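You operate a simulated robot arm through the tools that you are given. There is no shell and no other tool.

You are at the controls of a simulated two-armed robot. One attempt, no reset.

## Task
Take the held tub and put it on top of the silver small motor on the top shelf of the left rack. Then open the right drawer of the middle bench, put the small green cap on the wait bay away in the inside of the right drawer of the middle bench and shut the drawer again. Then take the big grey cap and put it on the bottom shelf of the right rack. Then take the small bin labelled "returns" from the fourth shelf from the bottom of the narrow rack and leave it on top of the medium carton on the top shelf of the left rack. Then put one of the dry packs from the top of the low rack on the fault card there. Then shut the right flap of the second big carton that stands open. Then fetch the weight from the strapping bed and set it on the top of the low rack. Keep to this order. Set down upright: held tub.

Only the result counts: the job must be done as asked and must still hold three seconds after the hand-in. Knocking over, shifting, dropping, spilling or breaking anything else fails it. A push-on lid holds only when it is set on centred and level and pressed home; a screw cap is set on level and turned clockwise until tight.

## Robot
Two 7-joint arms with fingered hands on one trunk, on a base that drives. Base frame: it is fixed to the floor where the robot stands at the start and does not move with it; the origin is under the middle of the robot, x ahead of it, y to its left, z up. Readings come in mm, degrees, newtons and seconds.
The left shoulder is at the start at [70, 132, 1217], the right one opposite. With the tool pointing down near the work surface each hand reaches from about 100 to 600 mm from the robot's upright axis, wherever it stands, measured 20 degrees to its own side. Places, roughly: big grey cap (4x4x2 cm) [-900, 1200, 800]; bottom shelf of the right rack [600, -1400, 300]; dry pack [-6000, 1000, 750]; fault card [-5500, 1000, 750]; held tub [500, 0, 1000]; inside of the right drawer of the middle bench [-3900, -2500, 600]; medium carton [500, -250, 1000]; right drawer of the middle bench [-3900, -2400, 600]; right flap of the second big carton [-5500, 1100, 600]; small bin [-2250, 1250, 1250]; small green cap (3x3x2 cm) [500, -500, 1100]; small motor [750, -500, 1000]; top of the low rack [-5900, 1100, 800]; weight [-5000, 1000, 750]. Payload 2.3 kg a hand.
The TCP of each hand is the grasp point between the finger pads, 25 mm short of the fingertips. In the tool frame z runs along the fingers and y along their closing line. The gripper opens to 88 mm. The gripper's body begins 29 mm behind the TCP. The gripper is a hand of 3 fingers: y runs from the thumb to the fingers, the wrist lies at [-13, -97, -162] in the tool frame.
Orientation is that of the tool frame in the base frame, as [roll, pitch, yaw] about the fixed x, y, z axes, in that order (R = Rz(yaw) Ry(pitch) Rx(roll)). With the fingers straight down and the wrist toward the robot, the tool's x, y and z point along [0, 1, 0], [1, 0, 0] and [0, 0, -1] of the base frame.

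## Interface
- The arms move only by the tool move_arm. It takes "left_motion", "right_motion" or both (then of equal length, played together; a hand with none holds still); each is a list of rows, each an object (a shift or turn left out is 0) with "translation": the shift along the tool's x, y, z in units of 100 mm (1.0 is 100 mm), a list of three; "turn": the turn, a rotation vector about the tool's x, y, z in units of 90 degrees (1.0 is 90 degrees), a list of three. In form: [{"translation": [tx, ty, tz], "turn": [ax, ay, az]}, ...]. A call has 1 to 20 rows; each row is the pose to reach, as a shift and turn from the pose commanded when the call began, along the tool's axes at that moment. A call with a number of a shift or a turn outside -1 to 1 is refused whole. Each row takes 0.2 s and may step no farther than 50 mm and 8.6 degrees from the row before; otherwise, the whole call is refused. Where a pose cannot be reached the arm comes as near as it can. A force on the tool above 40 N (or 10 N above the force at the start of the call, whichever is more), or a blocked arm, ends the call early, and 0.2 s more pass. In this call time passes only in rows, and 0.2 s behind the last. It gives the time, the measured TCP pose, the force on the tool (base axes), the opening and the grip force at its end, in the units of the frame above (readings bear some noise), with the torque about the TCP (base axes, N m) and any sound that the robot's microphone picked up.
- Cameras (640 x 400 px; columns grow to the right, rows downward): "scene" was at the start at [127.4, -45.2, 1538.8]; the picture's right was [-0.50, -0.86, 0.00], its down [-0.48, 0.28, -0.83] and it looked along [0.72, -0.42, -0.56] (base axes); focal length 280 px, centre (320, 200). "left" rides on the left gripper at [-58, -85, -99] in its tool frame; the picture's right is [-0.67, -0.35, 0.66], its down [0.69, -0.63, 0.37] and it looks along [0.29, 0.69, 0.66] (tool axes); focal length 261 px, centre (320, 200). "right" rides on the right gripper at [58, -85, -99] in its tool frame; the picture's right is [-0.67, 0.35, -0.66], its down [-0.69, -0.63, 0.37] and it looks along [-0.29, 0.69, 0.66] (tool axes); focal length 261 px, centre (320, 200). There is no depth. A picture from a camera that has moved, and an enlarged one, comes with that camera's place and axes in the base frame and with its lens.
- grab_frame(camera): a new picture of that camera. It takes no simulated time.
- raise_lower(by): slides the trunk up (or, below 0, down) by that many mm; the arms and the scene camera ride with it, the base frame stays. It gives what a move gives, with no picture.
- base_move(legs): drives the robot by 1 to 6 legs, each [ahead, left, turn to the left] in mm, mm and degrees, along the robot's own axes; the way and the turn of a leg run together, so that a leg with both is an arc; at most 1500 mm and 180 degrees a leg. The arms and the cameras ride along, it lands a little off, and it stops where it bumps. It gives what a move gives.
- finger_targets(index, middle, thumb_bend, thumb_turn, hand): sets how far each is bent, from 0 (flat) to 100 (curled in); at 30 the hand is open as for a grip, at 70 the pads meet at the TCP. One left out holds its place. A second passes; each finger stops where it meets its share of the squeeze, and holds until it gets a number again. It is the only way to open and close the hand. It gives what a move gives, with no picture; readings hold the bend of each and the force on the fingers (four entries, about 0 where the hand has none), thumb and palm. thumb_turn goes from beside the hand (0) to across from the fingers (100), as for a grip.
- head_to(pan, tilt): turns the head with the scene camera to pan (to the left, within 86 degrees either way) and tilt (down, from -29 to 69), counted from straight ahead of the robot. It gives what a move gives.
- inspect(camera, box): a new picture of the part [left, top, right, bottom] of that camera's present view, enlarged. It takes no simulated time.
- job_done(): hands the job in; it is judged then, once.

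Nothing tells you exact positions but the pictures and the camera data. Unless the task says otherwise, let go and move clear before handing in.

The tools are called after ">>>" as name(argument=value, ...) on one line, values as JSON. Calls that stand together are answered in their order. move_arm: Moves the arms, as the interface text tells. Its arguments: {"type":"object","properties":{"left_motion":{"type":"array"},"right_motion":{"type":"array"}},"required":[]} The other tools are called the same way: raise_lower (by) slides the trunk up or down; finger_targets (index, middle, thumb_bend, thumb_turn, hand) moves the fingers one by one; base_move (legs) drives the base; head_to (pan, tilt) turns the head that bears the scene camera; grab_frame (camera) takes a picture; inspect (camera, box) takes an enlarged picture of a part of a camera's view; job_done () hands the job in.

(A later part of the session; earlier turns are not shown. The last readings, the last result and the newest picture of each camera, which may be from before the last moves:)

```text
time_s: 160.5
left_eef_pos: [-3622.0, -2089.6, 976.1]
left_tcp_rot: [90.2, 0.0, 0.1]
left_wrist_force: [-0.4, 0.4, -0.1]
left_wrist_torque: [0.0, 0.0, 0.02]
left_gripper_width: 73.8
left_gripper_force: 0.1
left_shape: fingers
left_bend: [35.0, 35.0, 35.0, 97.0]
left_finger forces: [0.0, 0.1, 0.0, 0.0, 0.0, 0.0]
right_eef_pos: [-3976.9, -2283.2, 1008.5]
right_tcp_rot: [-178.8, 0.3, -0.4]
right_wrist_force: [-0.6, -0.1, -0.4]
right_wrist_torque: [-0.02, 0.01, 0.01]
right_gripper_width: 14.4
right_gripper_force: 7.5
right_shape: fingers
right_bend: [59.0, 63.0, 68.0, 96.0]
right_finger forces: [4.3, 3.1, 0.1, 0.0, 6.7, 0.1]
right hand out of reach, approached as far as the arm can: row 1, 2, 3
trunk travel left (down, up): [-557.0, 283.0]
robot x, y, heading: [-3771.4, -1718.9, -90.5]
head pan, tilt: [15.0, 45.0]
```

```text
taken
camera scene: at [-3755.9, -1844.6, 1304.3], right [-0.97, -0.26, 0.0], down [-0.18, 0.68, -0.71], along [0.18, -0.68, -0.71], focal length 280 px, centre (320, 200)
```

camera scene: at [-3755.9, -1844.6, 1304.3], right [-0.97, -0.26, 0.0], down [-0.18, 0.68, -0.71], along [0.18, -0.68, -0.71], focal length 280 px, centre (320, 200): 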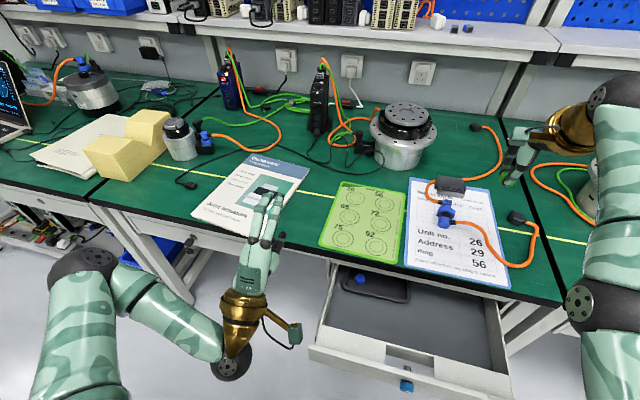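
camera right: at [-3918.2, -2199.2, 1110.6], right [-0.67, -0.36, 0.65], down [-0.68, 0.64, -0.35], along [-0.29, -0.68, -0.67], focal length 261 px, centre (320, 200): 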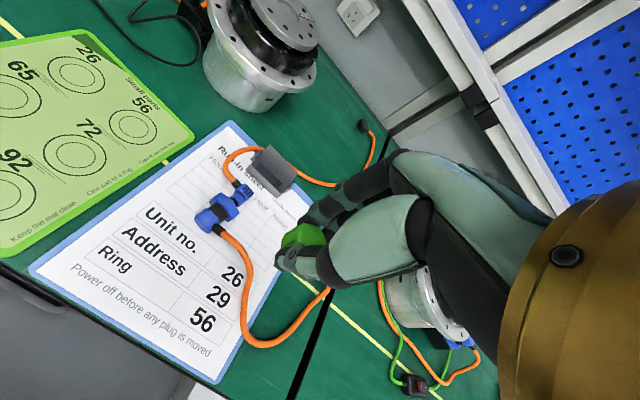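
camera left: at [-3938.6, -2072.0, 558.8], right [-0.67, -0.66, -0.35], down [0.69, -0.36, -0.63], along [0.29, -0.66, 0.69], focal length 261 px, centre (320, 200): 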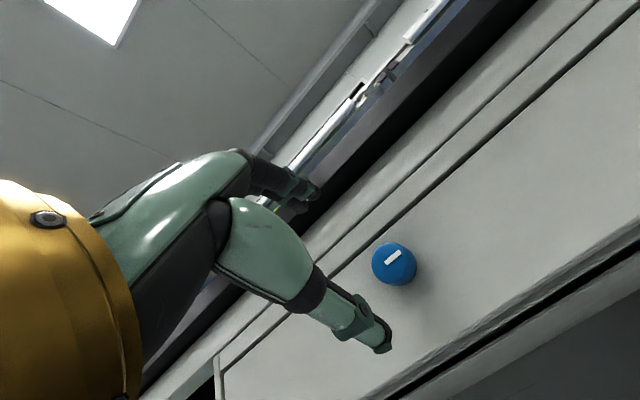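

The arm got stuck elbow-down at a joint limit. I back the base off so the hand is over free space, raise the trunk more, and let the arm come down relative to the shoulder to free it.

>>> base_move(legs=[[-150, 0, 0]])

>>> raise_lower(by=200)

>>> move_arm(right_motion=[{"translation": [0, 0, 0.3]}, {"translation": [0, 0, 0.6]}, {"translation": [0, 0, 0.95]}])

>>> move_arm(right_motion=[{"translation": [0, 0, 0.3]}, {"translation": [0, 0, 0.6]}, {"translation": [0, 0, 0.95]}])

>>> grab_frame(camera="scene")

```text
time_s: 161.9
left_eef_pos: [-3621.2, -1939.1, 976.8]
left_tcp_rot: [90.2, 0.0, 0.1]
left_wrist_force: [-0.3, 0.4, 0.9]
left_wrist_torque: [0.01, -0.03, 0.02]
left_gripper_width: 74.0
left_gripper_force: 0.0
left_shape: fingers
left_bend: [35.0, 35.0, 35.0, 97.0]
left_finger forces: [0.0, 0.1, 0.1, 0.0, 0.0, 0.0]
right_eef_pos: [-3976.8, -2131.3, 1008.8]
right_tcp_rot: [-178.7, 0.2, -0.3]
right_wrist_force: [-0.3, -1.0, -0.2]
right_wrist_torque: [0.0, -0.01, 0.0]
right_gripper_width: 14.3
right_gripper_force: 7.2
right_shape: fingers
right_bend: [59.0, 63.0, 68.0, 96.0]
right_finger forces: [4.1, 3.3, 0.1, 0.0, 6.7, 0.0]
trunk travel left (down, up): [-557.0, 283.0]
robot x, y, heading: [-3778.7, -1564.3, -90.1]
head pan, tilt: [15.0, 45.0]
```

```text
time_s: 164.1
left_eef_pos: [-3620.3, -1937.9, 1177.2]
left_tcp_rot: [90.2, 0.0, 0.0]
left_wrist_force: [0.3, -0.2, 0.2]
left_wrist_torque: [0.0, -0.03, -0.02]
left_gripper_width: 73.8
left_gripper_force: 0.0
left_shape: fingers
left_bend: [35.0, 35.0, 35.0, 97.0]
left_finger forces: [0.0, 0.1, 0.1, 0.0, 0.0, 0.0]
right_eef_pos: [-3976.8, -2132.1, 1208.6]
right_tcp_rot: [-178.7, 0.3, -0.4]
right_wrist_force: [-0.1, 1.0, 0.2]
right_wrist_torque: [-0.02, -0.01, 0.03]
right_gripper_width: 14.4
right_gripper_force: 7.2
right_shape: fingers
right_bend: [59.0, 63.0, 68.0, 96.0]
right_finger forces: [4.2, 3.2, 0.0, 0.1, 6.7, 0.1]
trunk travel left (down, up): [-757.0, 83.0]
robot x, y, heading: [-3780.1, -1563.4, -89.9]
head pan, tilt: [15.0, 45.0]
```

```text
time_s: 164.9
left_eef_pos: [-3621.2, -1940.5, 1176.0]
left_tcp_rot: [90.2, 0.0, -0.1]
left_wrist_force: [0.8, -0.9, 0.4]
left_wrist_torque: [-0.02, 0.01, 0.01]
left_gripper_width: 73.7
left_gripper_force: 0.2
left_shape: fingers
left_bend: [35.0, 35.0, 35.0, 97.0]
left_finger forces: [0.0, 0.0, 0.1, 0.0, 0.1, 0.0]
right_eef_pos: [-3979.9, -2160.8, 1119.9]
right_tcp_rot: [-178.7, 0.4, -0.4]
right_wrist_force: [-1.1, 0.4, 0.5]
right_wrist_torque: [0.04, 0.0, -0.02]
right_gripper_width: 14.4
right_gripper_force: 6.6
right_shape: fingers
right_bend: [59.0, 63.0, 68.0, 96.0]
right_finger forces: [4.2, 3.5, 0.1, 0.0, 6.7, 0.0]
right hand out of reach, approached as far as the arm can: row 1, 2, 3
trunk travel left (down, up): [-757.0, 83.0]
robot x, y, heading: [-3777.1, -1564.2, -90.2]
head pan, tilt: [15.0, 45.0]
```

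```text
time_s: 165.7
left_eef_pos: [-3620.2, -1940.0, 1176.7]
left_tcp_rot: [90.2, 0.0, -0.1]
left_wrist_force: [0.6, 0.4, 0.1]
left_wrist_torque: [0.02, 0.0, 0.03]
left_gripper_width: 73.9
left_gripper_force: 0.0
left_shape: fingers
left_bend: [35.0, 35.0, 35.0, 97.0]
left_finger forces: [0.1, 0.1, 0.0, 0.0, 0.0, 0.1]
right_eef_pos: [-3979.6, -2168.5, 1024.4]
right_tcp_rot: [-178.8, 0.3, -0.3]
right_wrist_force: [-0.4, -0.8, 0.2]
right_wrist_torque: [0.0, -0.01, 0.01]
right_gripper_width: 14.2
right_gripper_force: 7.6
right_shape: fingers
right_bend: [59.0, 63.0, 68.0, 96.0]
right_finger forces: [4.2, 3.3, 0.0, 0.1, 6.7, 0.0]
right hand out of reach, approached as far as the arm can: row 1, 2, 3
trunk travel left (down, up): [-757.0, 83.0]
robot x, y, heading: [-3774.1, -1564.3, -90.2]
head pan, tilt: [15.0, 45.0]
```

```text
taken
camera scene: at [-3755.7, -1694.1, 1504.3], right [-0.97, -0.26, 0.0], down [-0.18, 0.68, -0.71], along [0.18, -0.68, -0.71], focal length 280 px, centre (320, 200)
```

scene: 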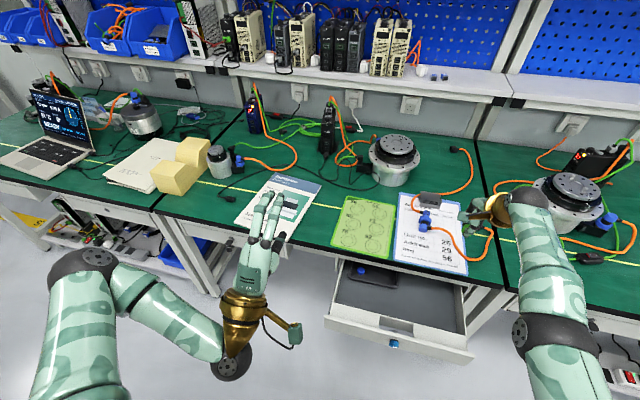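

The elbow is stuck straight. I try to break the singular pose by yawing the hand outward while moving right and back.

>>> move_arm(right_motion=[{"translation": [-0.15, -0.1, 0], "turn": [0, 0, 0.08]}, {"translation": [-0.3, -0.2, 0], "turn": [0, 0, 0.16]}, {"translation": [-0.45, -0.35, 0], "turn": [0, 0, 0.24]}, {"translation": [-0.6, -0.5, 0], "turn": [0, 0, 0.3]}])

>>> grab_frame(camera="scene")

```text
time_s: 166.7
left_eef_pos: [-3621.1, -1940.2, 1177.0]
left_tcp_rot: [90.2, 0.0, 0.1]
left_wrist_force: [0.2, 0.3, -0.2]
left_wrist_torque: [-0.02, 0.03, 0.01]
left_gripper_width: 73.9
left_gripper_force: 0.2
left_shape: fingers
left_bend: [35.0, 35.0, 35.0, 97.0]
left_finger forces: [0.0, 0.0, 0.0, 0.1, 0.1, 0.0]
right_eef_pos: [-4045.4, -2160.4, 1025.5]
right_tcp_rot: [-178.9, 0.8, -27.4]
right_wrist_force: [-0.1, -0.8, -0.3]
right_wrist_torque: [0.0, -0.03, -0.03]
right_gripper_width: 14.3
right_gripper_force: 7.1
right_shape: fingers
right_bend: [59.0, 63.0, 68.0, 96.0]
right_finger forces: [4.1, 3.2, 0.1, 0.1, 6.7, 0.0]
right hand out of reach, approached as far as the arm can: row 1, 2, 3, 4
trunk travel left (down, up): [-757.0, 83.0]
robot x, y, heading: [-3777.7, -1563.2, -90.2]
head pan, tilt: [15.0, 45.0]
```

```text
taken
camera scene: at [-3756.0, -1693.7, 1504.3], right [-0.97, -0.26, 0.0], down [-0.18, 0.68, -0.71], along [0.18, -0.68, -0.71], focal length 280 px, centre (320, 200)
```

scene: 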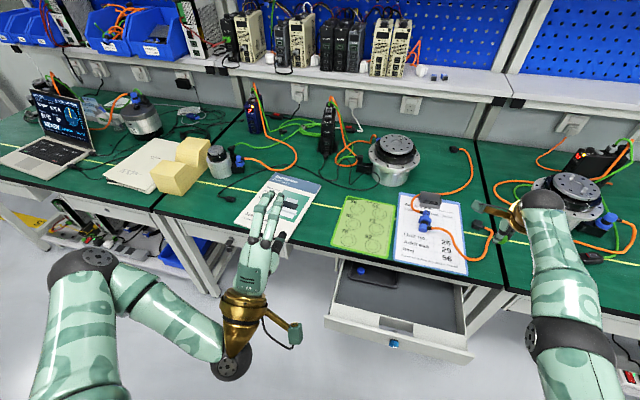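

Moves left, down and right did not free it; the elbow may flex with an upward move. I command up and back.

>>> move_arm(right_motion=[{"translation": [0, -0.1, -0.3]}, {"translation": [0, -0.3, -0.6]}, {"translation": [0, -0.5, -0.9]}])

```text
time_s: 167.5
left_eef_pos: [-3620.8, -1938.8, 1177.0]
left_tcp_rot: [90.1, 0.0, 0.1]
left_wrist_force: [0.2, -1.4, -1.1]
left_wrist_torque: [0.0, -0.01, 0.01]
left_gripper_width: 74.1
left_gripper_force: 0.0
left_shape: fingers
left_bend: [35.0, 35.0, 35.0, 97.0]
left_finger forces: [0.1, 0.0, 0.0, 0.0, 0.0, 0.0]
right_eef_pos: [-4021.4, -2152.2, 1124.9]
right_tcp_rot: [-179.1, 0.8, -27.4]
right_wrist_force: [-0.4, 0.4, -0.3]
right_wrist_torque: [-0.01, -0.02, 0.01]
right_gripper_width: 14.3
right_gripper_force: 7.1
right_shape: fingers
right_bend: [59.0, 63.0, 68.0, 96.0]
right_finger forces: [4.2, 3.2, 0.1, 0.1, 6.6, 0.0]
right hand out of reach, approached as far as the arm can: row 1, 2, 3
trunk travel left (down, up): [-757.0, 83.0]
robot x, y, heading: [-3774.2, -1564.7, -90.1]
head pan, tilt: [15.0, 45.0]
```

Still extended. I look at the right arm itself to understand its posture.

>>> head_to(pan=-50, tilt=50)

>>> grab_frame(camera="scene")

```text
time_s: 168.8
left_eef_pos: [-3620.8, -1939.7, 1176.3]
left_tcp_rot: [90.3, 0.0, 0.0]
left_wrist_force: [-0.6, 0.0, -0.3]
left_wrist_torque: [0.01, -0.01, -0.03]
left_gripper_width: 74.2
left_gripper_force: 0.0
left_shape: fingers
left_bend: [35.0, 35.0, 35.0, 97.0]
left_finger forces: [0.0, 0.0, 0.0, 0.0, 0.1, 0.0]
right_eef_pos: [-4022.0, -2153.4, 1123.5]
right_tcp_rot: [-179.0, 0.9, -27.5]
right_wrist_force: [0.1, -0.7, 0.3]
right_wrist_torque: [-0.02, 0.01, -0.01]
right_gripper_width: 14.2
right_gripper_force: 7.3
right_shape: fingers
right_bend: [59.0, 63.0, 68.0, 96.0]
right_finger forces: [4.1, 3.3, 0.0, 0.0, 6.6, 0.1]
trunk travel left (down, up): [-757.0, 83.0]
robot x, y, heading: [-3777.8, -1567.7, -90.2]
head pan, tilt: [-50.0, 50.0]
```

```text
taken
camera scene: at [-3835.4, -1664.6, 1497.4], right [-0.64, 0.77, 0.0], down [0.59, 0.49, -0.64], along [-0.49, -0.41, -0.77], focal length 280 px, centre (320, 200)
```

scene: 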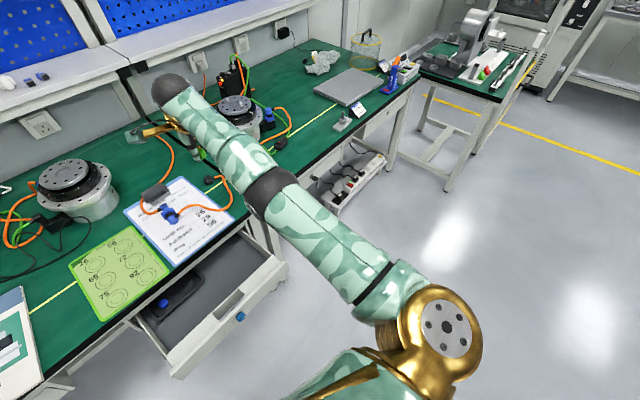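

The arm is indeed fully straight. Its elbow hinge should flex when the wrist goes left-and-down, so I command left, back and down together in small rows.

>>> move_arm(right_motion=[{"translation": [0.08, -0.1, 0.1]}, {"translation": [0.16, -0.2, 0.2]}, {"translation": [0.24, -0.3, 0.3]}, {"translation": [0.32, -0.4, 0.4]}, {"translation": [0.4, -0.5, 0.5]}, {"translation": [0.48, -0.6, 0.6]}, {"translation": [0.56, -0.7, 0.7]}, {"translation": [0.64, -0.8, 0.8]}, {"translation": [0.7, -0.9, 0.9]}, {"translation": [0.7, -1.0, 1.0]}])

>>> grab_frame(camera="scene")

```text
time_s: 171.1
left_eef_pos: [-3620.4, -1940.3, 1176.7]
left_tcp_rot: [90.2, 0.0, -0.1]
left_wrist_force: [-0.3, -1.0, 0.1]
left_wrist_torque: [0.01, -0.02, 0.02]
left_gripper_width: 73.6
left_gripper_force: 0.0
left_shape: fingers
left_bend: [35.0, 35.0, 35.0, 97.0]
left_finger forces: [0.0, 0.0, 0.0, 0.1, 0.0, 0.0]
right_eef_pos: [-3906.1, -2154.2, 1027.5]
right_tcp_rot: [-179.0, 0.9, -27.5]
right_wrist_force: [0.0, -0.4, -0.2]
right_wrist_torque: [0.0, -0.01, -0.04]
right_gripper_width: 14.5
right_gripper_force: 7.1
right_shape: fingers
right_bend: [59.0, 63.0, 68.0, 96.0]
right_finger forces: [4.1, 3.3, 0.0, 0.1, 6.6, 0.0]
right hand out of reach, approached as far as the arm can: row 1, 2, 3, 4, 5, 6, 7, 8, 9, 10
trunk travel left (down, up): [-757.0, 83.0]
robot x, y, heading: [-3776.6, -1562.0, -89.7]
head pan, tilt: [-50.0, 50.0]
```

```text
taken
camera scene: at [-3835.3, -1664.6, 1497.4], right [-0.64, 0.77, 0.0], down [0.59, 0.49, -0.64], along [-0.49, -0.41, -0.77], focal length 280 px, centre (320, 200)
```

scene: 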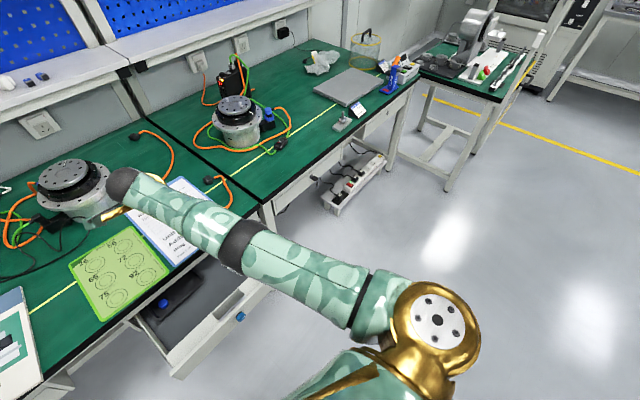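

The distance has shortened slightly (≈432). I continue in the same direction.

>>> move_arm(right_motion=[{"translation": [0.1, -0.1, 0.05]}, {"translation": [0.2, -0.2, 0.1]}, {"translation": [0.3, -0.3, 0.15]}, {"translation": [0.4, -0.4, 0.2]}, {"translation": [0.5, -0.5, 0.25]}, {"translation": [0.6, -0.6, 0.3]}, {"translation": [0.6, -0.7, 0.35]}, {"translation": [0.6, -0.8, 0.4]}, {"translation": [0.6, -0.9, 0.45]}, {"translation": [0.6, -1.0, 0.5]}])

>>> grab_frame(camera="scene")

```text
time_s: 173.2
left_eef_pos: [-3620.6, -1938.8, 1176.0]
left_tcp_rot: [90.3, 0.0, 0.1]
left_wrist_force: [0.0, -0.3, -0.3]
left_wrist_torque: [0.01, 0.0, -0.01]
left_gripper_width: 73.7
left_gripper_force: 0.1
left_shape: fingers
left_bend: [35.0, 35.0, 35.0, 97.0]
left_finger forces: [0.1, 0.0, 0.1, 0.1, 0.0, 0.0]
right_eef_pos: [-3824.4, -2125.0, 984.2]
right_tcp_rot: [-179.0, 0.9, -27.4]
right_wrist_force: [0.1, 0.1, -0.2]
right_wrist_torque: [-0.02, 0.03, 0.02]
right_gripper_width: 14.2
right_gripper_force: 7.2
right_shape: fingers
right_bend: [59.0, 63.0, 68.0, 96.0]
right_finger forces: [4.1, 3.4, 0.0, 0.0, 6.5, 0.0]
right hand out of reach, approached as far as the arm can: row 7, 8, 9, 10
trunk travel left (down, up): [-757.0, 83.0]
robot x, y, heading: [-3778.3, -1564.0, -90.1]
head pan, tilt: [-50.0, 50.0]
```

```text
taken
camera scene: at [-3835.4, -1664.6, 1497.4], right [-0.64, 0.77, 0.0], down [0.59, 0.49, -0.64], along [-0.49, -0.41, -0.77], focal length 280 px, centre (320, 200)
```

scene: 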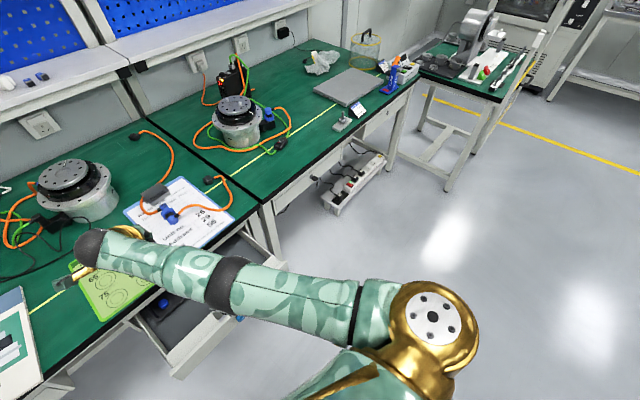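

The elbow is flexing now (420 mm). I command straight back.

>>> move_arm(right_motion=[{"translation": [-0.1, -0.1, 0.05]}, {"translation": [-0.2, -0.2, 0.1]}, {"translation": [-0.3, -0.3, 0.15]}, {"translation": [-0.4, -0.4, 0.2]}, {"translation": [-0.5, -0.5, 0.2]}, {"translation": [-0.6, -0.6, 0.2]}, {"translation": [-0.7, -0.7, 0.2]}, {"translation": [-0.8, -0.8, 0.2]}])

>>> grab_frame(camera="scene")

```text
time_s: 175.1
left_eef_pos: [-3620.3, -1938.9, 1176.4]
left_tcp_rot: [90.2, 0.0, 0.1]
left_wrist_force: [0.2, 0.2, 0.2]
left_wrist_torque: [0.03, 0.03, -0.02]
left_gripper_width: 73.7
left_gripper_force: 0.2
left_shape: fingers
left_bend: [35.0, 35.0, 35.0, 97.0]
left_finger forces: [0.0, 0.0, 0.0, 0.1, 0.1, 0.0]
right_eef_pos: [-3826.2, -2121.4, 956.8]
right_tcp_rot: [-179.0, 0.8, -27.3]
right_wrist_force: [-1.0, -0.3, 1.1]
right_wrist_torque: [-0.02, -0.01, -0.01]
right_gripper_width: 14.3
right_gripper_force: 6.9
right_shape: fingers
right_bend: [59.0, 63.0, 68.0, 96.0]
right_finger forces: [4.0, 3.4, 0.1, 0.0, 6.5, 0.0]
right hand out of reach, approached as far as the arm can: row 1, 2, 3, 4, 5, 6, 7, 8
trunk travel left (down, up): [-757.0, 83.0]
robot x, y, heading: [-3779.3, -1567.2, -90.0]
head pan, tilt: [-50.0, 50.0]
```

```text
taken
camera scene: at [-3835.3, -1664.5, 1497.4], right [-0.64, 0.77, 0.0], down [0.59, 0.49, -0.64], along [-0.49, -0.41, -0.77], focal length 280 px, centre (320, 200)
```

scene: 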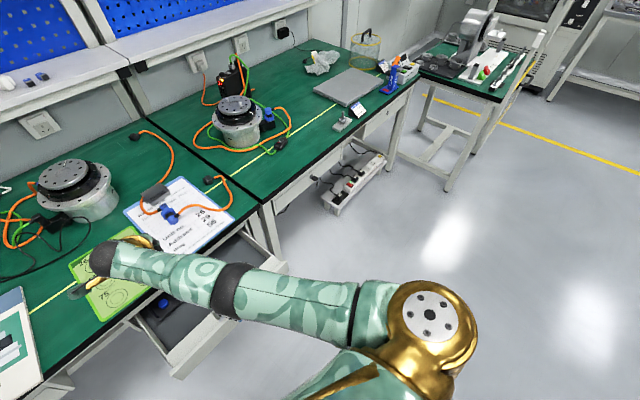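

Rather than fight the arm posture, I can use it as is: the hand is right above the open drawer. I strafe the base right 160 mm to be over the drawer's free right half and lower the trunk.

>>> base_move(legs=[[0, -165, 0]])

>>> head_to(pan=0, tilt=50)

>>> grab_frame(camera="scene")

>>> grab_frame(camera="right")

```text
time_s: 176.5
left_eef_pos: [-3783.9, -1938.8, 1175.3]
left_tcp_rot: [90.1, 0.1, 0.1]
left_wrist_force: [-0.6, 0.6, 1.2]
left_wrist_torque: [-0.03, 0.01, -0.01]
left_gripper_width: 73.9
left_gripper_force: 0.1
left_shape: fingers
left_bend: [35.0, 35.0, 35.0, 97.0]
left_finger forces: [0.0, 0.0, 0.1, 0.0, 0.0, 0.1]
right_eef_pos: [-3989.8, -2120.0, 957.3]
right_tcp_rot: [-179.1, 1.0, -27.3]
right_wrist_force: [1.1, 0.1, -0.7]
right_wrist_torque: [0.0, 0.02, -0.01]
right_gripper_width: 13.9
right_gripper_force: 7.0
right_shape: fingers
right_bend: [59.0, 63.0, 68.0, 96.0]
right_finger forces: [4.1, 3.4, 0.0, 0.0, 6.5, 0.0]
trunk travel left (down, up): [-757.0, 83.0]
robot x, y, heading: [-3943.0, -1567.1, -90.2]
head pan, tilt: [-50.0, 50.0]
```

```text
time_s: 177.7
left_eef_pos: [-3786.5, -1939.4, 1175.8]
left_tcp_rot: [90.2, 0.0, 0.0]
left_wrist_force: [-0.2, 0.0, -0.5]
left_wrist_torque: [0.02, 0.03, 0.01]
left_gripper_width: 73.9
left_gripper_force: 0.1
left_shape: fingers
left_bend: [35.0, 35.0, 35.0, 97.0]
left_finger forces: [0.1, 0.0, 0.0, 0.0, 0.1, 0.0]
right_eef_pos: [-3991.2, -2121.8, 957.3]
right_tcp_rot: [-178.9, 0.9, -27.4]
right_wrist_force: [0.1, -0.6, 0.3]
right_wrist_torque: [-0.03, -0.04, 0.0]
right_gripper_width: 14.2
right_gripper_force: 7.0
right_shape: fingers
right_bend: [59.0, 63.0, 68.0, 96.0]
right_finger forces: [4.1, 3.5, 0.0, 0.0, 6.4, 0.0]
trunk travel left (down, up): [-757.0, 83.0]
robot x, y, heading: [-3942.6, -1560.1, -90.0]
head pan, tilt: [0.0, 50.0]
```

```text
taken
camera scene: at [-3941.9, -1691.8, 1497.4], right [-1.0, 0.0, 0.0], down [0.0, 0.77, -0.64], along [0.0, -0.64, -0.77], focal length 280 px, centre (320, 200)
```

scene: 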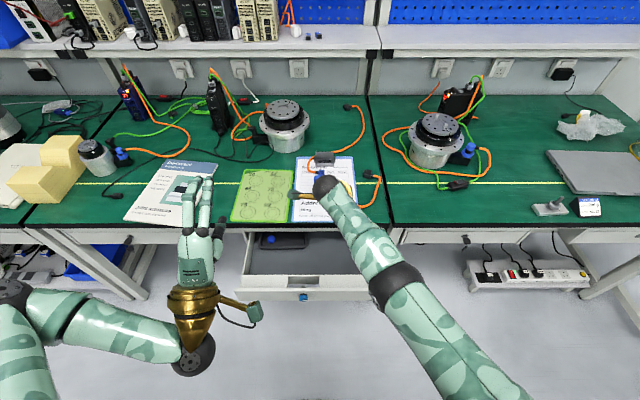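

```text
taken
camera right: at [-3900.8, -2073.1, 1057.5], right [-0.75, -0.02, 0.66], down [-0.32, 0.88, -0.34], along [-0.58, -0.47, -0.67], focal length 261 px, centre (320, 200)
```

right: 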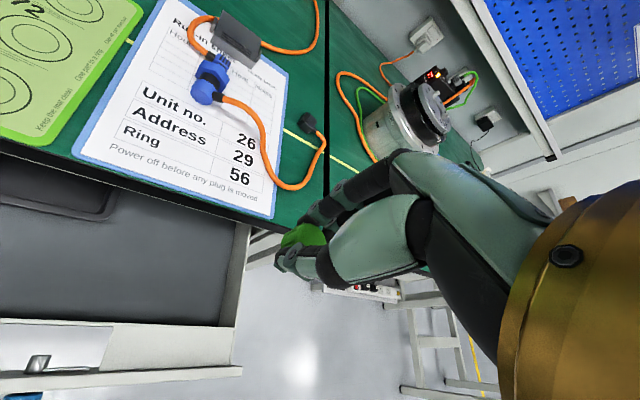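

The point under the hand lies inside the drawer's free area. I lower the trunk 270 mm.

>>> raise_lower(by=-240)

>>> grab_frame(camera="scene")

>>> grab_frame(camera="right")

```text
time_s: 180.2
left_eef_pos: [-3786.6, -1939.6, 936.1]
left_tcp_rot: [90.3, 0.0, 0.1]
left_wrist_force: [-0.1, -0.1, -0.1]
left_wrist_torque: [-0.01, -0.01, 0.07]
left_gripper_width: 73.9
left_gripper_force: 0.2
left_shape: fingers
left_bend: [35.0, 35.0, 35.0, 97.0]
left_finger forces: [0.1, 0.1, 0.1, 0.1, 0.0, 0.0]
right_eef_pos: [-3992.0, -2120.4, 716.2]
right_tcp_rot: [-179.0, 0.9, -27.3]
right_wrist_force: [0.1, -0.2, 1.0]
right_wrist_torque: [0.02, -0.01, -0.02]
right_gripper_width: 13.9
right_gripper_force: 6.9
right_shape: fingers
right_bend: [59.0, 63.0, 68.0, 96.0]
right_finger forces: [4.1, 3.5, 0.1, 0.0, 6.5, 0.0]
trunk travel left (down, up): [-517.0, 323.0]
robot x, y, heading: [-3941.4, -1564.2, -90.2]
head pan, tilt: [0.0, 50.0]
```

```text
taken
camera scene: at [-3942.1, -1691.6, 1257.4], right [-1.0, 0.0, 0.0], down [0.0, 0.77, -0.64], along [0.0, -0.64, -0.77], focal length 280 px, centre (320, 200)
```

scene: 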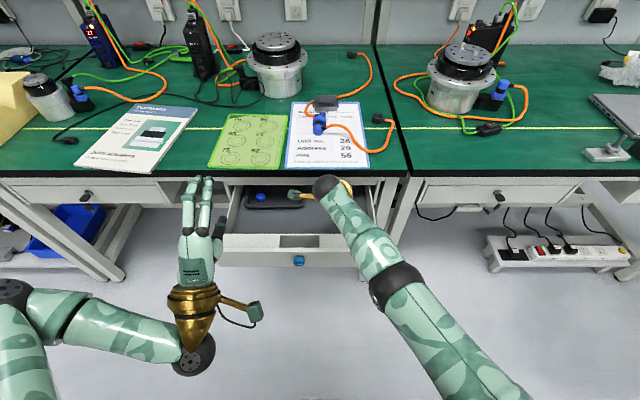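

```text
taken
camera right: at [-3901.0, -2072.9, 817.5], right [-0.75, -0.02, 0.66], down [-0.32, 0.88, -0.34], along [-0.58, -0.47, -0.67], focal length 261 px, centre (320, 200)
```

right: 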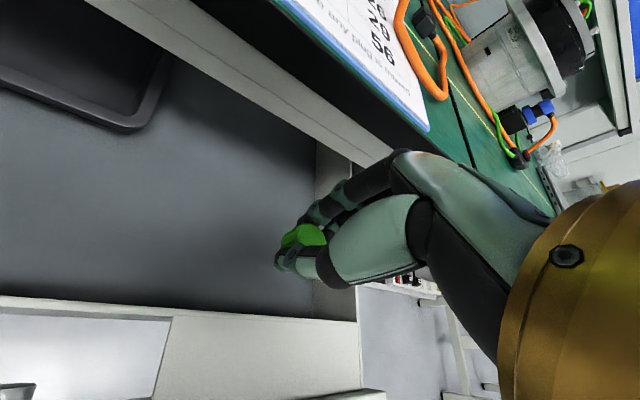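

Inside the drawer's outline with ~45 mm side clearance. I lower further with the trunk in small steps, watching the force.

>>> raise_lower(by=-50)

>>> grab_frame(camera="right")

>>> raise_lower(by=-15)

>>> grab_frame(camera="right")

```text
time_s: 181.1
left_eef_pos: [-3786.0, -1938.6, 885.9]
left_tcp_rot: [90.2, 0.0, 0.1]
left_wrist_force: [0.2, 0.1, 0.1]
left_wrist_torque: [0.02, 0.02, -0.02]
left_gripper_width: 73.8
left_gripper_force: 0.1
left_shape: fingers
left_bend: [35.0, 35.0, 35.0, 97.0]
left_finger forces: [0.0, 0.0, 0.0, 0.0, 0.1, 0.1]
right_eef_pos: [-3991.9, -2121.7, 666.1]
right_tcp_rot: [-179.0, 0.9, -27.4]
right_wrist_force: [-0.1, -0.8, -1.0]
right_wrist_torque: [0.0, -0.04, 0.02]
right_gripper_width: 14.1
right_gripper_force: 7.4
right_shape: fingers
right_bend: [59.0, 63.0, 68.0, 96.0]
right_finger forces: [4.1, 3.4, 0.0, 0.1, 6.4, 0.0]
trunk travel left (down, up): [-467.0, 373.0]
robot x, y, heading: [-3942.0, -1563.4, -90.2]
head pan, tilt: [0.0, 50.0]
```

```text
taken
camera right: at [-3901.0, -2072.8, 767.5], right [-0.75, -0.02, 0.66], down [-0.32, 0.88, -0.35], along [-0.58, -0.47, -0.67], focal length 261 px, centre (320, 200)
```

right: 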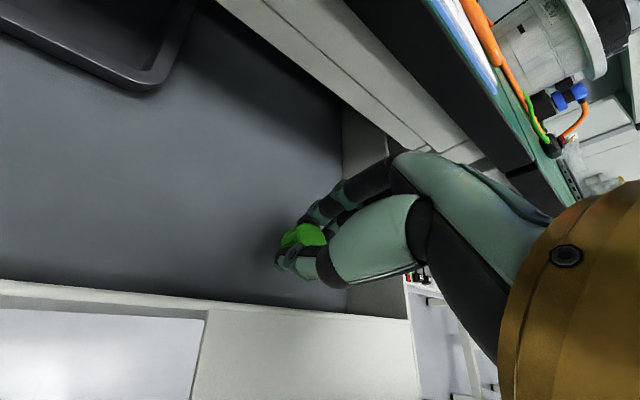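

```text
time_s: 181.7
left_eef_pos: [-3786.0, -1939.3, 871.3]
left_tcp_rot: [90.2, 0.0, 0.1]
left_wrist_force: [-0.4, 0.5, 1.0]
left_wrist_torque: [0.01, -0.01, 0.0]
left_gripper_width: 73.7
left_gripper_force: 0.0
left_shape: fingers
left_bend: [35.0, 35.0, 35.0, 97.0]
left_finger forces: [0.1, 0.0, 0.1, 0.0, 0.0, 0.1]
right_eef_pos: [-3991.9, -2121.0, 651.7]
right_tcp_rot: [-179.2, 0.9, -27.3]
right_wrist_force: [-0.1, -0.4, -0.2]
right_wrist_torque: [-0.01, 0.01, 0.0]
right_gripper_width: 14.0
right_gripper_force: 7.7
right_shape: fingers
right_bend: [59.0, 63.0, 68.0, 96.0]
right_finger forces: [4.1, 3.4, 0.0, 0.0, 6.5, 0.1]
trunk travel left (down, up): [-452.0, 388.0]
robot x, y, heading: [-3941.9, -1561.9, -90.2]
head pan, tilt: [0.0, 50.0]
```

```text
taken
camera right: at [-3901.0, -2072.8, 752.5], right [-0.75, -0.02, 0.66], down [-0.32, 0.88, -0.35], along [-0.58, -0.47, -0.67], focal length 261 px, centre (320, 200)
```

right: 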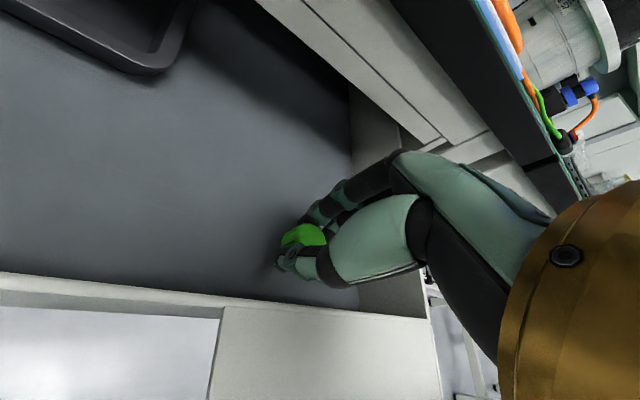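

>>> raise_lower(by=-8)

>>> raise_lower(by=-5)

>>> grab_frame(camera="right")

```text
time_s: 182.3
left_eef_pos: [-3784.9, -1938.8, 863.0]
left_tcp_rot: [90.3, 0.0, -0.1]
left_wrist_force: [0.2, -0.6, 0.5]
left_wrist_torque: [0.01, 0.03, -0.03]
left_gripper_width: 74.0
left_gripper_force: 0.0
left_shape: fingers
left_bend: [35.0, 35.0, 35.0, 97.0]
left_finger forces: [0.1, 0.1, 0.0, 0.0, 0.1, 0.0]
right_eef_pos: [-3991.7, -2120.1, 643.5]
right_tcp_rot: [-179.1, 0.9, -27.4]
right_wrist_force: [-1.1, -0.4, 0.6]
right_wrist_torque: [-0.02, -0.02, 0.01]
right_gripper_width: 13.9
right_gripper_force: 7.4
right_shape: fingers
right_bend: [59.0, 63.0, 68.0, 96.0]
right_finger forces: [4.2, 3.4, 0.1, 0.0, 6.5, 0.1]
trunk travel left (down, up): [-444.0, 396.0]
robot x, y, heading: [-3942.8, -1560.8, -90.0]
head pan, tilt: [0.0, 50.0]
```

```text
time_s: 182.8
left_eef_pos: [-3785.3, -1938.0, 858.4]
left_tcp_rot: [90.1, 0.0, 0.1]
left_wrist_force: [-0.6, -0.4, -0.9]
left_wrist_torque: [-0.01, 0.03, -0.02]
left_gripper_width: 73.5
left_gripper_force: 0.1
left_shape: fingers
left_bend: [35.0, 35.0, 35.0, 97.0]
left_finger forces: [0.0, 0.0, 0.0, 0.0, 0.0, 0.1]
right_eef_pos: [-3991.9, -2120.1, 638.7]
right_tcp_rot: [-179.0, 0.9, -27.3]
right_wrist_force: [-0.4, -0.1, -0.6]
right_wrist_torque: [-0.02, -0.01, 0.03]
right_gripper_width: 14.0
right_gripper_force: 6.5
right_shape: fingers
right_bend: [59.0, 63.0, 68.0, 96.0]
right_finger forces: [4.0, 3.4, 0.0, 0.1, 6.6, 0.0]
trunk travel left (down, up): [-439.0, 401.0]
robot x, y, heading: [-3940.0, -1561.5, -89.9]
head pan, tilt: [0.0, 50.0]
```

```text
taken
camera right: at [-3901.0, -2072.9, 739.5], right [-0.75, -0.02, 0.66], down [-0.32, 0.88, -0.34], along [-0.58, -0.47, -0.67], focal length 261 px, centre (320, 200)
```

right: 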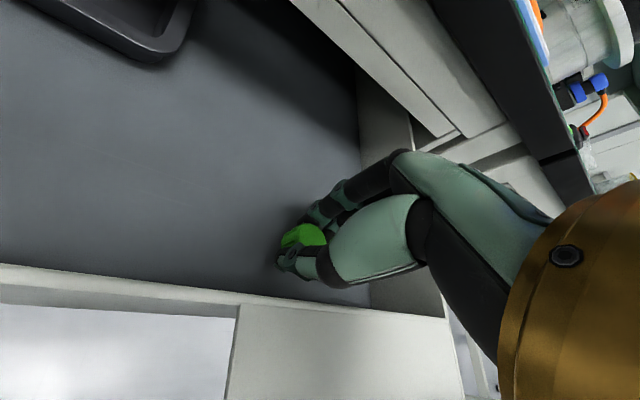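

>>> raise_lower(by=-6)

>>> raise_lower(by=-5)

>>> inspect(camera="right", box=[240, 180, 380, 320])

```text
time_s: 183.4
left_eef_pos: [-3785.2, -1938.6, 851.8]
left_tcp_rot: [90.2, 0.0, 0.0]
left_wrist_force: [-0.4, 0.3, 0.3]
left_wrist_torque: [0.03, 0.03, 0.0]
left_gripper_width: 74.0
left_gripper_force: 0.0
left_shape: fingers
left_bend: [35.0, 35.0, 35.0, 97.0]
left_finger forces: [0.0, 0.1, 0.0, 0.0, 0.0, 0.0]
right_eef_pos: [-3991.4, -2120.6, 632.9]
right_tcp_rot: [-179.1, 0.9, -27.5]
right_wrist_force: [0.1, -0.4, 0.4]
right_wrist_torque: [-0.01, 0.01, 0.01]
right_gripper_width: 14.1
right_gripper_force: 6.7
right_shape: fingers
right_bend: [59.0, 63.0, 68.0, 96.0]
right_finger forces: [4.1, 3.4, 0.0, 0.0, 6.4, 0.1]
trunk travel left (down, up): [-433.0, 407.0]
robot x, y, heading: [-3944.7, -1566.7, -90.2]
head pan, tilt: [0.0, 50.0]
```

```text
time_s: 183.9
left_eef_pos: [-3785.3, -1940.0, 847.4]
left_tcp_rot: [90.2, 0.0, -0.2]
left_wrist_force: [0.5, -0.2, 0.2]
left_wrist_torque: [0.01, -0.01, -0.01]
left_gripper_width: 73.7
left_gripper_force: 0.1
left_shape: fingers
left_bend: [35.0, 35.0, 35.0, 97.0]
left_finger forces: [0.1, 0.0, 0.1, 0.0, 0.0, 0.0]
right_eef_pos: [-3991.7, -2120.4, 628.0]
right_tcp_rot: [-179.1, 0.9, -27.4]
right_wrist_force: [0.2, 0.5, 0.3]
right_wrist_torque: [0.0, 0.02, 0.05]
right_gripper_width: 14.1
right_gripper_force: 6.5
right_shape: fingers
right_bend: [59.0, 63.0, 68.0, 96.0]
right_finger forces: [4.1, 3.4, 0.0, 0.0, 6.4, 0.1]
trunk travel left (down, up): [-428.0, 412.0]
robot x, y, heading: [-3940.4, -1565.7, -90.1]
head pan, tilt: [0.0, 50.0]
```

```text
2.86 times, centred on (310, 250) of right
camera zoom: at [-3901.0, -2072.9, 728.5], right [-0.75, -0.02, 0.66], down [-0.32, 0.88, -0.34], along [-0.58, -0.47, -0.67], focal length 745 px, centre (349, 57)
```

zoom: 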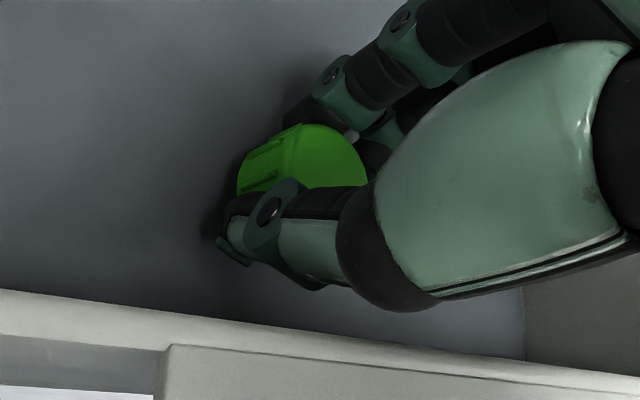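

>>> raise_lower(by=-5)

>>> raise_lower(by=-4)

```text
time_s: 184.5
left_eef_pos: [-3785.9, -1938.9, 841.1]
left_tcp_rot: [90.2, 0.0, 0.0]
left_wrist_force: [0.0, -0.1, -0.4]
left_wrist_torque: [-0.02, 0.01, -0.03]
left_gripper_width: 73.7
left_gripper_force: 0.0
left_shape: fingers
left_bend: [35.0, 35.0, 35.0, 97.0]
left_finger forces: [0.0, 0.0, 0.1, 0.0, 0.0, 0.0]
right_eef_pos: [-3991.6, -2122.0, 622.2]
right_tcp_rot: [-179.1, 1.0, -27.4]
right_wrist_force: [-0.6, 0.2, 0.0]
right_wrist_torque: [-0.02, -0.02, 0.0]
right_gripper_width: 14.1
right_gripper_force: 7.3
right_shape: fingers
right_bend: [59.0, 63.0, 68.0, 96.0]
right_finger forces: [4.1, 3.4, 0.1, 0.0, 6.5, 0.0]
trunk travel left (down, up): [-423.0, 417.0]
robot x, y, heading: [-3940.3, -1563.7, -90.0]
head pan, tilt: [0.0, 50.0]
```

```text
time_s: 185.0
left_eef_pos: [-3785.5, -1938.8, 837.7]
left_tcp_rot: [90.1, 0.0, 0.0]
left_wrist_force: [-0.1, -0.1, -0.3]
left_wrist_torque: [-0.01, 0.0, 0.0]
left_gripper_width: 73.9
left_gripper_force: 0.1
left_shape: fingers
left_bend: [35.0, 35.0, 35.0, 97.0]
left_finger forces: [0.0, 0.0, 0.0, 0.0, 0.0, 0.1]
right_eef_pos: [-3993.4, -2119.6, 620.0]
right_tcp_rot: [-179.3, 0.8, -27.4]
right_wrist_force: [0.0, -1.4, 4.7]
right_wrist_torque: [-0.08, 0.01, 0.06]
right_gripper_width: 14.0
right_gripper_force: 9.2
right_shape: fingers
right_bend: [60.0, 63.0, 67.0, 96.0]
right_finger forces: [6.0, 6.0, 0.0, 0.0, 7.0, 0.0]
trunk travel left (down, up): [-419.0, 421.0]
robot x, y, heading: [-3942.2, -1563.5, -90.3]
head pan, tilt: [0.0, 50.0]
```

Contact with the drawer floor. I open the hand to let the cap down.

>>> finger_targets(hand="right", index=54, middle=58, thumb_bend=56)

>>> finger_targets(hand="right", index=44, middle=52, thumb_bend=42)

>>> raise_lower(by=30)

>>> inspect(camera="right", box=[200, 160, 400, 320])

```text
time_s: 186.0
left_eef_pos: [-3785.5, -1937.7, 838.4]
left_tcp_rot: [90.1, 0.1, 0.2]
left_wrist_force: [0.2, 0.1, 0.2]
left_wrist_torque: [0.03, 0.02, 0.03]
left_gripper_width: 73.8
left_gripper_force: 0.0
left_shape: fingers
left_bend: [35.0, 35.0, 35.0, 97.0]
left_finger forces: [0.0, 0.1, 0.1, 0.0, 0.0, 0.1]
right_eef_pos: [-3992.2, -2120.8, 619.2]
right_tcp_rot: [-179.2, 0.7, -27.4]
right_wrist_force: [2.5, -0.4, 6.7]
right_wrist_torque: [-0.03, -0.05, 0.03]
right_gripper_width: 26.5
right_gripper_force: 3.9
right_shape: fingers
right_bend: [57.0, 58.0, 57.0, 97.0]
right_finger forces: [4.5, 1.5, 0.0, 0.1, 2.1, 0.1]
trunk travel left (down, up): [-419.0, 421.0]
robot x, y, heading: [-3947.4, -1563.2, -89.9]
head pan, tilt: [0.0, 50.0]
```

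```text
time_s: 187.0
left_eef_pos: [-3785.8, -1938.0, 839.6]
left_tcp_rot: [90.1, 0.0, -0.1]
left_wrist_force: [0.2, -0.5, -0.2]
left_wrist_torque: [-0.01, 0.01, -0.05]
left_gripper_width: 73.9
left_gripper_force: 0.0
left_shape: fingers
left_bend: [35.0, 35.0, 35.0, 97.0]
left_finger forces: [0.1, 0.0, 0.1, 0.1, 0.1, 0.0]
right_eef_pos: [-3992.6, -2119.6, 619.1]
right_tcp_rot: [-179.1, 1.0, -27.4]
right_wrist_force: [-1.8, -0.2, 3.7]
right_wrist_torque: [-0.03, 0.1, -0.07]
right_gripper_width: 51.4
right_gripper_force: 3.6
right_shape: fingers
right_bend: [44.0, 56.0, 46.0, 97.0]
right_finger forces: [0.0, 4.2, 0.1, 0.0, 3.5, 0.0]
trunk travel left (down, up): [-419.0, 421.0]
robot x, y, heading: [-3946.0, -1564.2, -90.0]
head pan, tilt: [0.0, 50.0]
```

```text
time_s: 187.8
left_eef_pos: [-3786.3, -1939.6, 868.0]
left_tcp_rot: [90.2, 0.0, 0.1]
left_wrist_force: [0.1, 0.2, 0.3]
left_wrist_torque: [0.0, 0.04, -0.02]
left_gripper_width: 73.9
left_gripper_force: 0.1
left_shape: fingers
left_bend: [35.0, 35.0, 35.0, 97.0]
left_finger forces: [0.0, 0.0, 0.0, 0.0, 0.0, 0.0]
right_eef_pos: [-3991.7, -2120.4, 647.9]
right_tcp_rot: [-179.0, 0.8, -27.4]
right_wrist_force: [0.0, 0.3, 0.7]
right_wrist_torque: [0.0, 0.0, -0.04]
right_gripper_width: 55.1
right_gripper_force: 0.4
right_shape: fingers
right_bend: [44.0, 52.0, 43.0, 97.0]
right_finger forces: [0.0, 0.1, 0.0, 0.1, 0.7, 0.0]
trunk travel left (down, up): [-449.0, 391.0]
robot x, y, heading: [-3940.7, -1562.7, -90.1]
head pan, tilt: [0.0, 50.0]
```

```text
2.50 times, centred on (300, 240) of right
camera zoom: at [-3900.8, -2073.1, 749.4], right [-0.75, -0.02, 0.66], down [-0.32, 0.88, -0.34], along [-0.58, -0.47, -0.67], focal length 652 px, centre (370, 100)
```

zoom: 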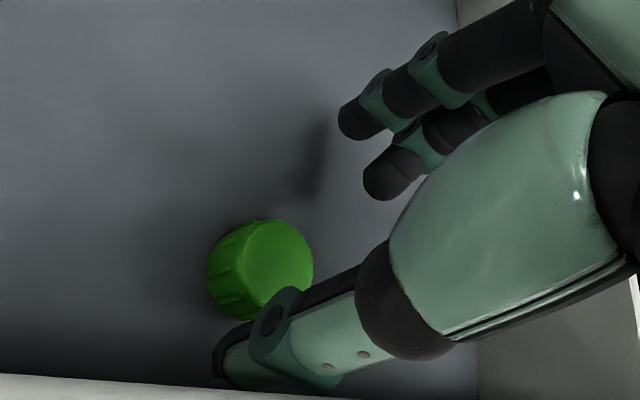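

The cap stands in the drawer. I raise the trunk so the hand leaves the drawer, and look in.

>>> raise_lower(by=200)

>>> grab_frame(camera="right")

>>> grab_frame(camera="scene")

```text
time_s: 189.9
left_eef_pos: [-3786.3, -1939.6, 1067.5]
left_tcp_rot: [90.2, 0.0, 0.1]
left_wrist_force: [0.7, 0.0, -0.1]
left_wrist_torque: [0.0, -0.01, -0.01]
left_gripper_width: 73.9
left_gripper_force: 0.2
left_shape: fingers
left_bend: [35.0, 35.0, 35.0, 97.0]
left_finger forces: [0.0, 0.0, 0.0, 0.1, 0.1, 0.1]
right_eef_pos: [-3990.9, -2120.9, 848.0]
right_tcp_rot: [-179.0, 0.9, -27.3]
right_wrist_force: [0.5, 0.3, -0.2]
right_wrist_torque: [-0.01, 0.01, -0.02]
right_gripper_width: 56.6
right_gripper_force: 0.0
right_shape: fingers
right_bend: [44.0, 52.0, 42.0, 97.0]
right_finger forces: [0.0, 0.1, 0.0, 0.0, 0.0, 0.1]
trunk travel left (down, up): [-649.0, 191.0]
robot x, y, heading: [-3944.9, -1565.9, -90.0]
head pan, tilt: [0.0, 50.0]
```

```text
taken
camera right: at [-3900.9, -2073.1, 949.4], right [-0.75, -0.02, 0.66], down [-0.32, 0.88, -0.34], along [-0.58, -0.47, -0.67], focal length 261 px, centre (320, 200)
```

right: 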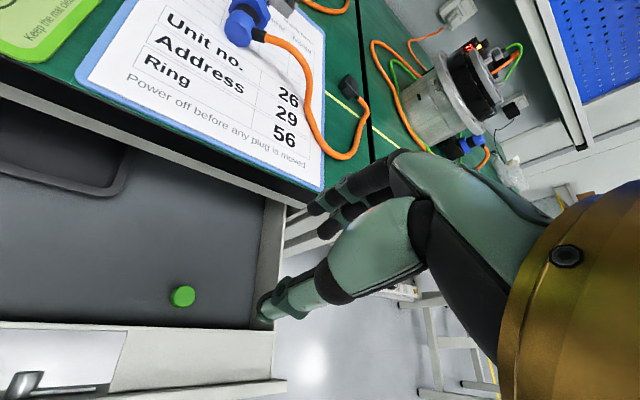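

```text
taken
camera scene: at [-3942.0, -1691.8, 1389.4], right [-1.0, 0.0, 0.0], down [0.0, 0.77, -0.64], along [0.0, -0.64, -0.77], focal length 280 px, centre (320, 200)
```

scene: 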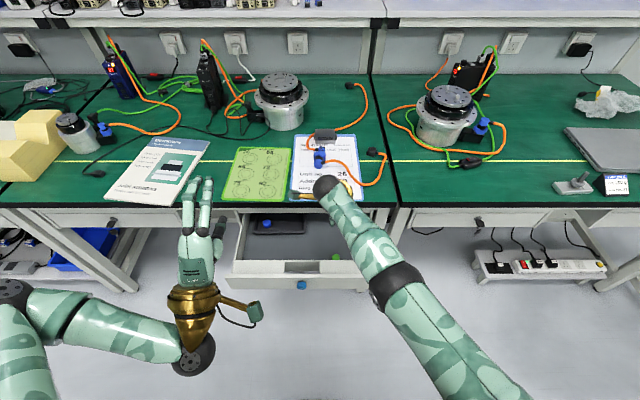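

The green cap lies in the drawer. Before closing it I try to bring the right arm back to a normal posture: right, back and up with the yaw squared.

>>> move_arm(right_motion=[{"translation": [-0.1, 0, -0.1], "turn": [0, 0, -0.03]}, {"translation": [-0.2, 0, -0.2], "turn": [0, 0, -0.06]}, {"translation": [-0.3, 0, -0.3], "turn": [0, 0, -0.09]}, {"translation": [-0.4, 0, -0.4], "turn": [0, 0, -0.12]}, {"translation": [-0.5, 0, -0.5], "turn": [0, 0, -0.15]}, {"translation": [-0.6, 0, -0.6], "turn": [0, 0, -0.18]}, {"translation": [-0.7, 0, -0.7], "turn": [0, 0, -0.21]}, {"translation": [-0.8, 0, -0.8], "turn": [0, 0, -0.24]}, {"translation": [-0.9, 0, -0.9], "turn": [0, 0, -0.27]}, {"translation": [-1.0, 0, -1.0], "turn": [0, 0, -0.3]}])

>>> grab_frame(camera="scene")

```text
time_s: 192.1
left_eef_pos: [-3787.0, -1939.2, 1068.7]
left_tcp_rot: [90.1, 0.0, 0.0]
left_wrist_force: [-0.1, -1.0, -0.2]
left_wrist_torque: [-0.01, 0.0, -0.02]
left_gripper_width: 74.0
left_gripper_force: 0.2
left_shape: fingers
left_bend: [35.0, 35.0, 35.0, 97.0]
left_finger forces: [0.0, 0.0, 0.0, 0.0, 0.1, 0.1]
right_eef_pos: [-4066.0, -2164.4, 952.3]
right_tcp_rot: [-178.6, 0.3, -1.0]
right_wrist_force: [-0.3, 0.8, -0.1]
right_wrist_torque: [-0.01, 0.04, -0.03]
right_gripper_width: 56.6
right_gripper_force: 0.1
right_shape: fingers
right_bend: [44.0, 52.0, 42.0, 97.0]
right_finger forces: [0.0, 0.0, 0.0, 0.1, 0.0, 0.0]
right hand out of reach, approached as far as the arm can: row 1, 2, 3, 4, 5, 6, 7, 8, 9, 10
trunk travel left (down, up): [-649.0, 191.0]
robot x, y, heading: [-3943.7, -1562.9, -90.3]
head pan, tilt: [0.0, 50.0]
```

```text
taken
camera scene: at [-3942.4, -1691.6, 1389.4], right [-1.0, 0.0, 0.0], down [0.0, 0.77, -0.64], along [0.0, -0.64, -0.77], focal length 280 px, centre (320, 200)
```

scene: 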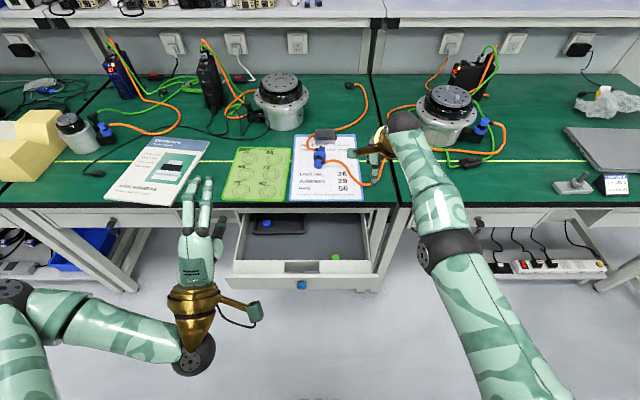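

I'll leave the right arm extended for now but raise it out of the way, so the trunk can go down for the left hand to shut the drawer.

>>> move_arm(right_motion=[{"translation": [0, -0.1, -0.25]}, {"translation": [0, -0.2, -0.5]}, {"translation": [0, -0.3, -0.75]}, {"translation": [0, -0.4, -1.0]}])

>>> move_arm(right_motion=[{"translation": [0, -0.15, -0.25]}, {"translation": [0, -0.3, -0.5]}, {"translation": [0, -0.45, -0.75]}, {"translation": [0, -0.6, -1.0]}])

>>> move_arm(right_motion=[{"translation": [0, -0.2, -0.2]}, {"translation": [0, -0.4, -0.4]}, {"translation": [0, -0.6, -0.6]}, {"translation": [0, -0.8, -0.8]}])

>>> grab_frame(camera="scene")

```text
time_s: 193.1
left_eef_pos: [-3786.4, -1938.4, 1069.5]
left_tcp_rot: [90.0, 0.0, 0.1]
left_wrist_force: [1.0, -0.2, -0.1]
left_wrist_torque: [-0.01, -0.01, 0.01]
left_gripper_width: 73.7
left_gripper_force: 0.1
left_shape: fingers
left_bend: [35.0, 35.0, 35.0, 97.0]
left_finger forces: [0.1, 0.0, 0.0, 0.0, 0.0, 0.0]
right_eef_pos: [-4063.8, -2144.3, 1059.2]
right_tcp_rot: [-178.7, 0.2, -0.5]
right_wrist_force: [-0.6, -0.2, 0.1]
right_wrist_torque: [-0.01, -0.02, -0.01]
right_gripper_width: 56.6
right_gripper_force: 0.1
right_shape: fingers
right_bend: [44.0, 52.0, 42.0, 97.0]
right_finger forces: [0.0, 0.0, 0.0, 0.0, 0.0, 0.2]
right hand out of reach, approached as far as the arm can: row 1, 2, 3, 4
trunk travel left (down, up): [-649.0, 191.0]
robot x, y, heading: [-3941.1, -1565.1, -90.0]
head pan, tilt: [0.0, 50.0]
```

```text
time_s: 194.1
left_eef_pos: [-3786.8, -1938.2, 1068.1]
left_tcp_rot: [90.2, 0.0, 0.1]
left_wrist_force: [-0.3, -0.1, 0.2]
left_wrist_torque: [0.0, 0.01, 0.02]
left_gripper_width: 73.9
left_gripper_force: 0.1
left_shape: fingers
left_bend: [35.0, 35.0, 35.0, 97.0]
left_finger forces: [0.0, 0.0, 0.0, 0.1, 0.1, 0.0]
right_eef_pos: [-4061.2, -2092.3, 1165.8]
right_tcp_rot: [-178.7, 0.4, -0.3]
right_wrist_force: [-0.1, 1.0, 0.9]
right_wrist_torque: [0.03, -0.01, 0.0]
right_gripper_width: 56.4
right_gripper_force: 0.1
right_shape: fingers
right_bend: [44.0, 52.0, 42.0, 97.0]
right_finger forces: [0.0, 0.0, 0.0, 0.0, 0.0, 0.1]
right hand out of reach, approached as far as the arm can: row 1, 2, 3, 4
trunk travel left (down, up): [-649.0, 191.0]
robot x, y, heading: [-3941.1, -1562.3, -90.0]
head pan, tilt: [0.0, 50.0]
```

```text
time_s: 195.1
left_eef_pos: [-3786.2, -1938.1, 1068.4]
left_tcp_rot: [90.2, 0.0, 0.1]
left_wrist_force: [-0.4, 0.4, 0.4]
left_wrist_torque: [-0.07, -0.01, -0.03]
left_gripper_width: 73.6
left_gripper_force: 0.0
left_shape: fingers
left_bend: [35.0, 35.0, 35.0, 97.0]
left_finger forces: [0.0, 0.1, 0.0, 0.1, 0.0, 0.0]
right_eef_pos: [-4059.1, -2018.6, 1252.5]
right_tcp_rot: [-178.8, 0.3, -0.4]
right_wrist_force: [0.3, -1.3, -0.8]
right_wrist_torque: [-0.01, -0.04, -0.01]
right_gripper_width: 56.7
right_gripper_force: 0.0
right_shape: fingers
right_bend: [44.0, 52.0, 42.0, 97.0]
right_finger forces: [0.0, 0.0, 0.0, 0.1, 0.0, 0.0]
right hand out of reach, approached as far as the arm can: row 1, 2, 3, 4
trunk travel left (down, up): [-649.0, 191.0]
robot x, y, heading: [-3939.8, -1565.3, -90.1]
head pan, tilt: [0.0, 50.0]
```

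```text
taken
camera scene: at [-3942.0, -1690.2, 1389.5], right [-1.0, 0.0, 0.0], down [0.0, 0.77, -0.64], along [0.0, -0.64, -0.77], focal length 280 px, centre (320, 200)
```

scene: 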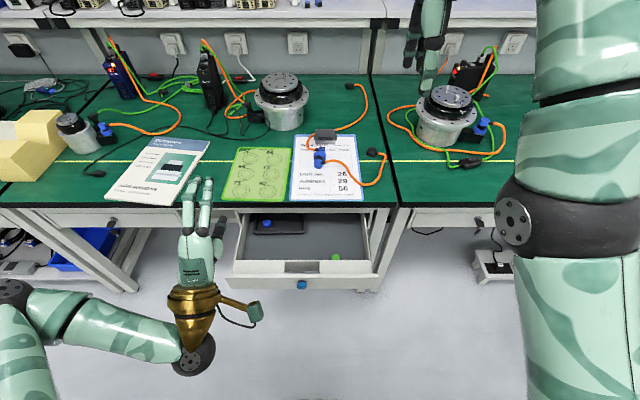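

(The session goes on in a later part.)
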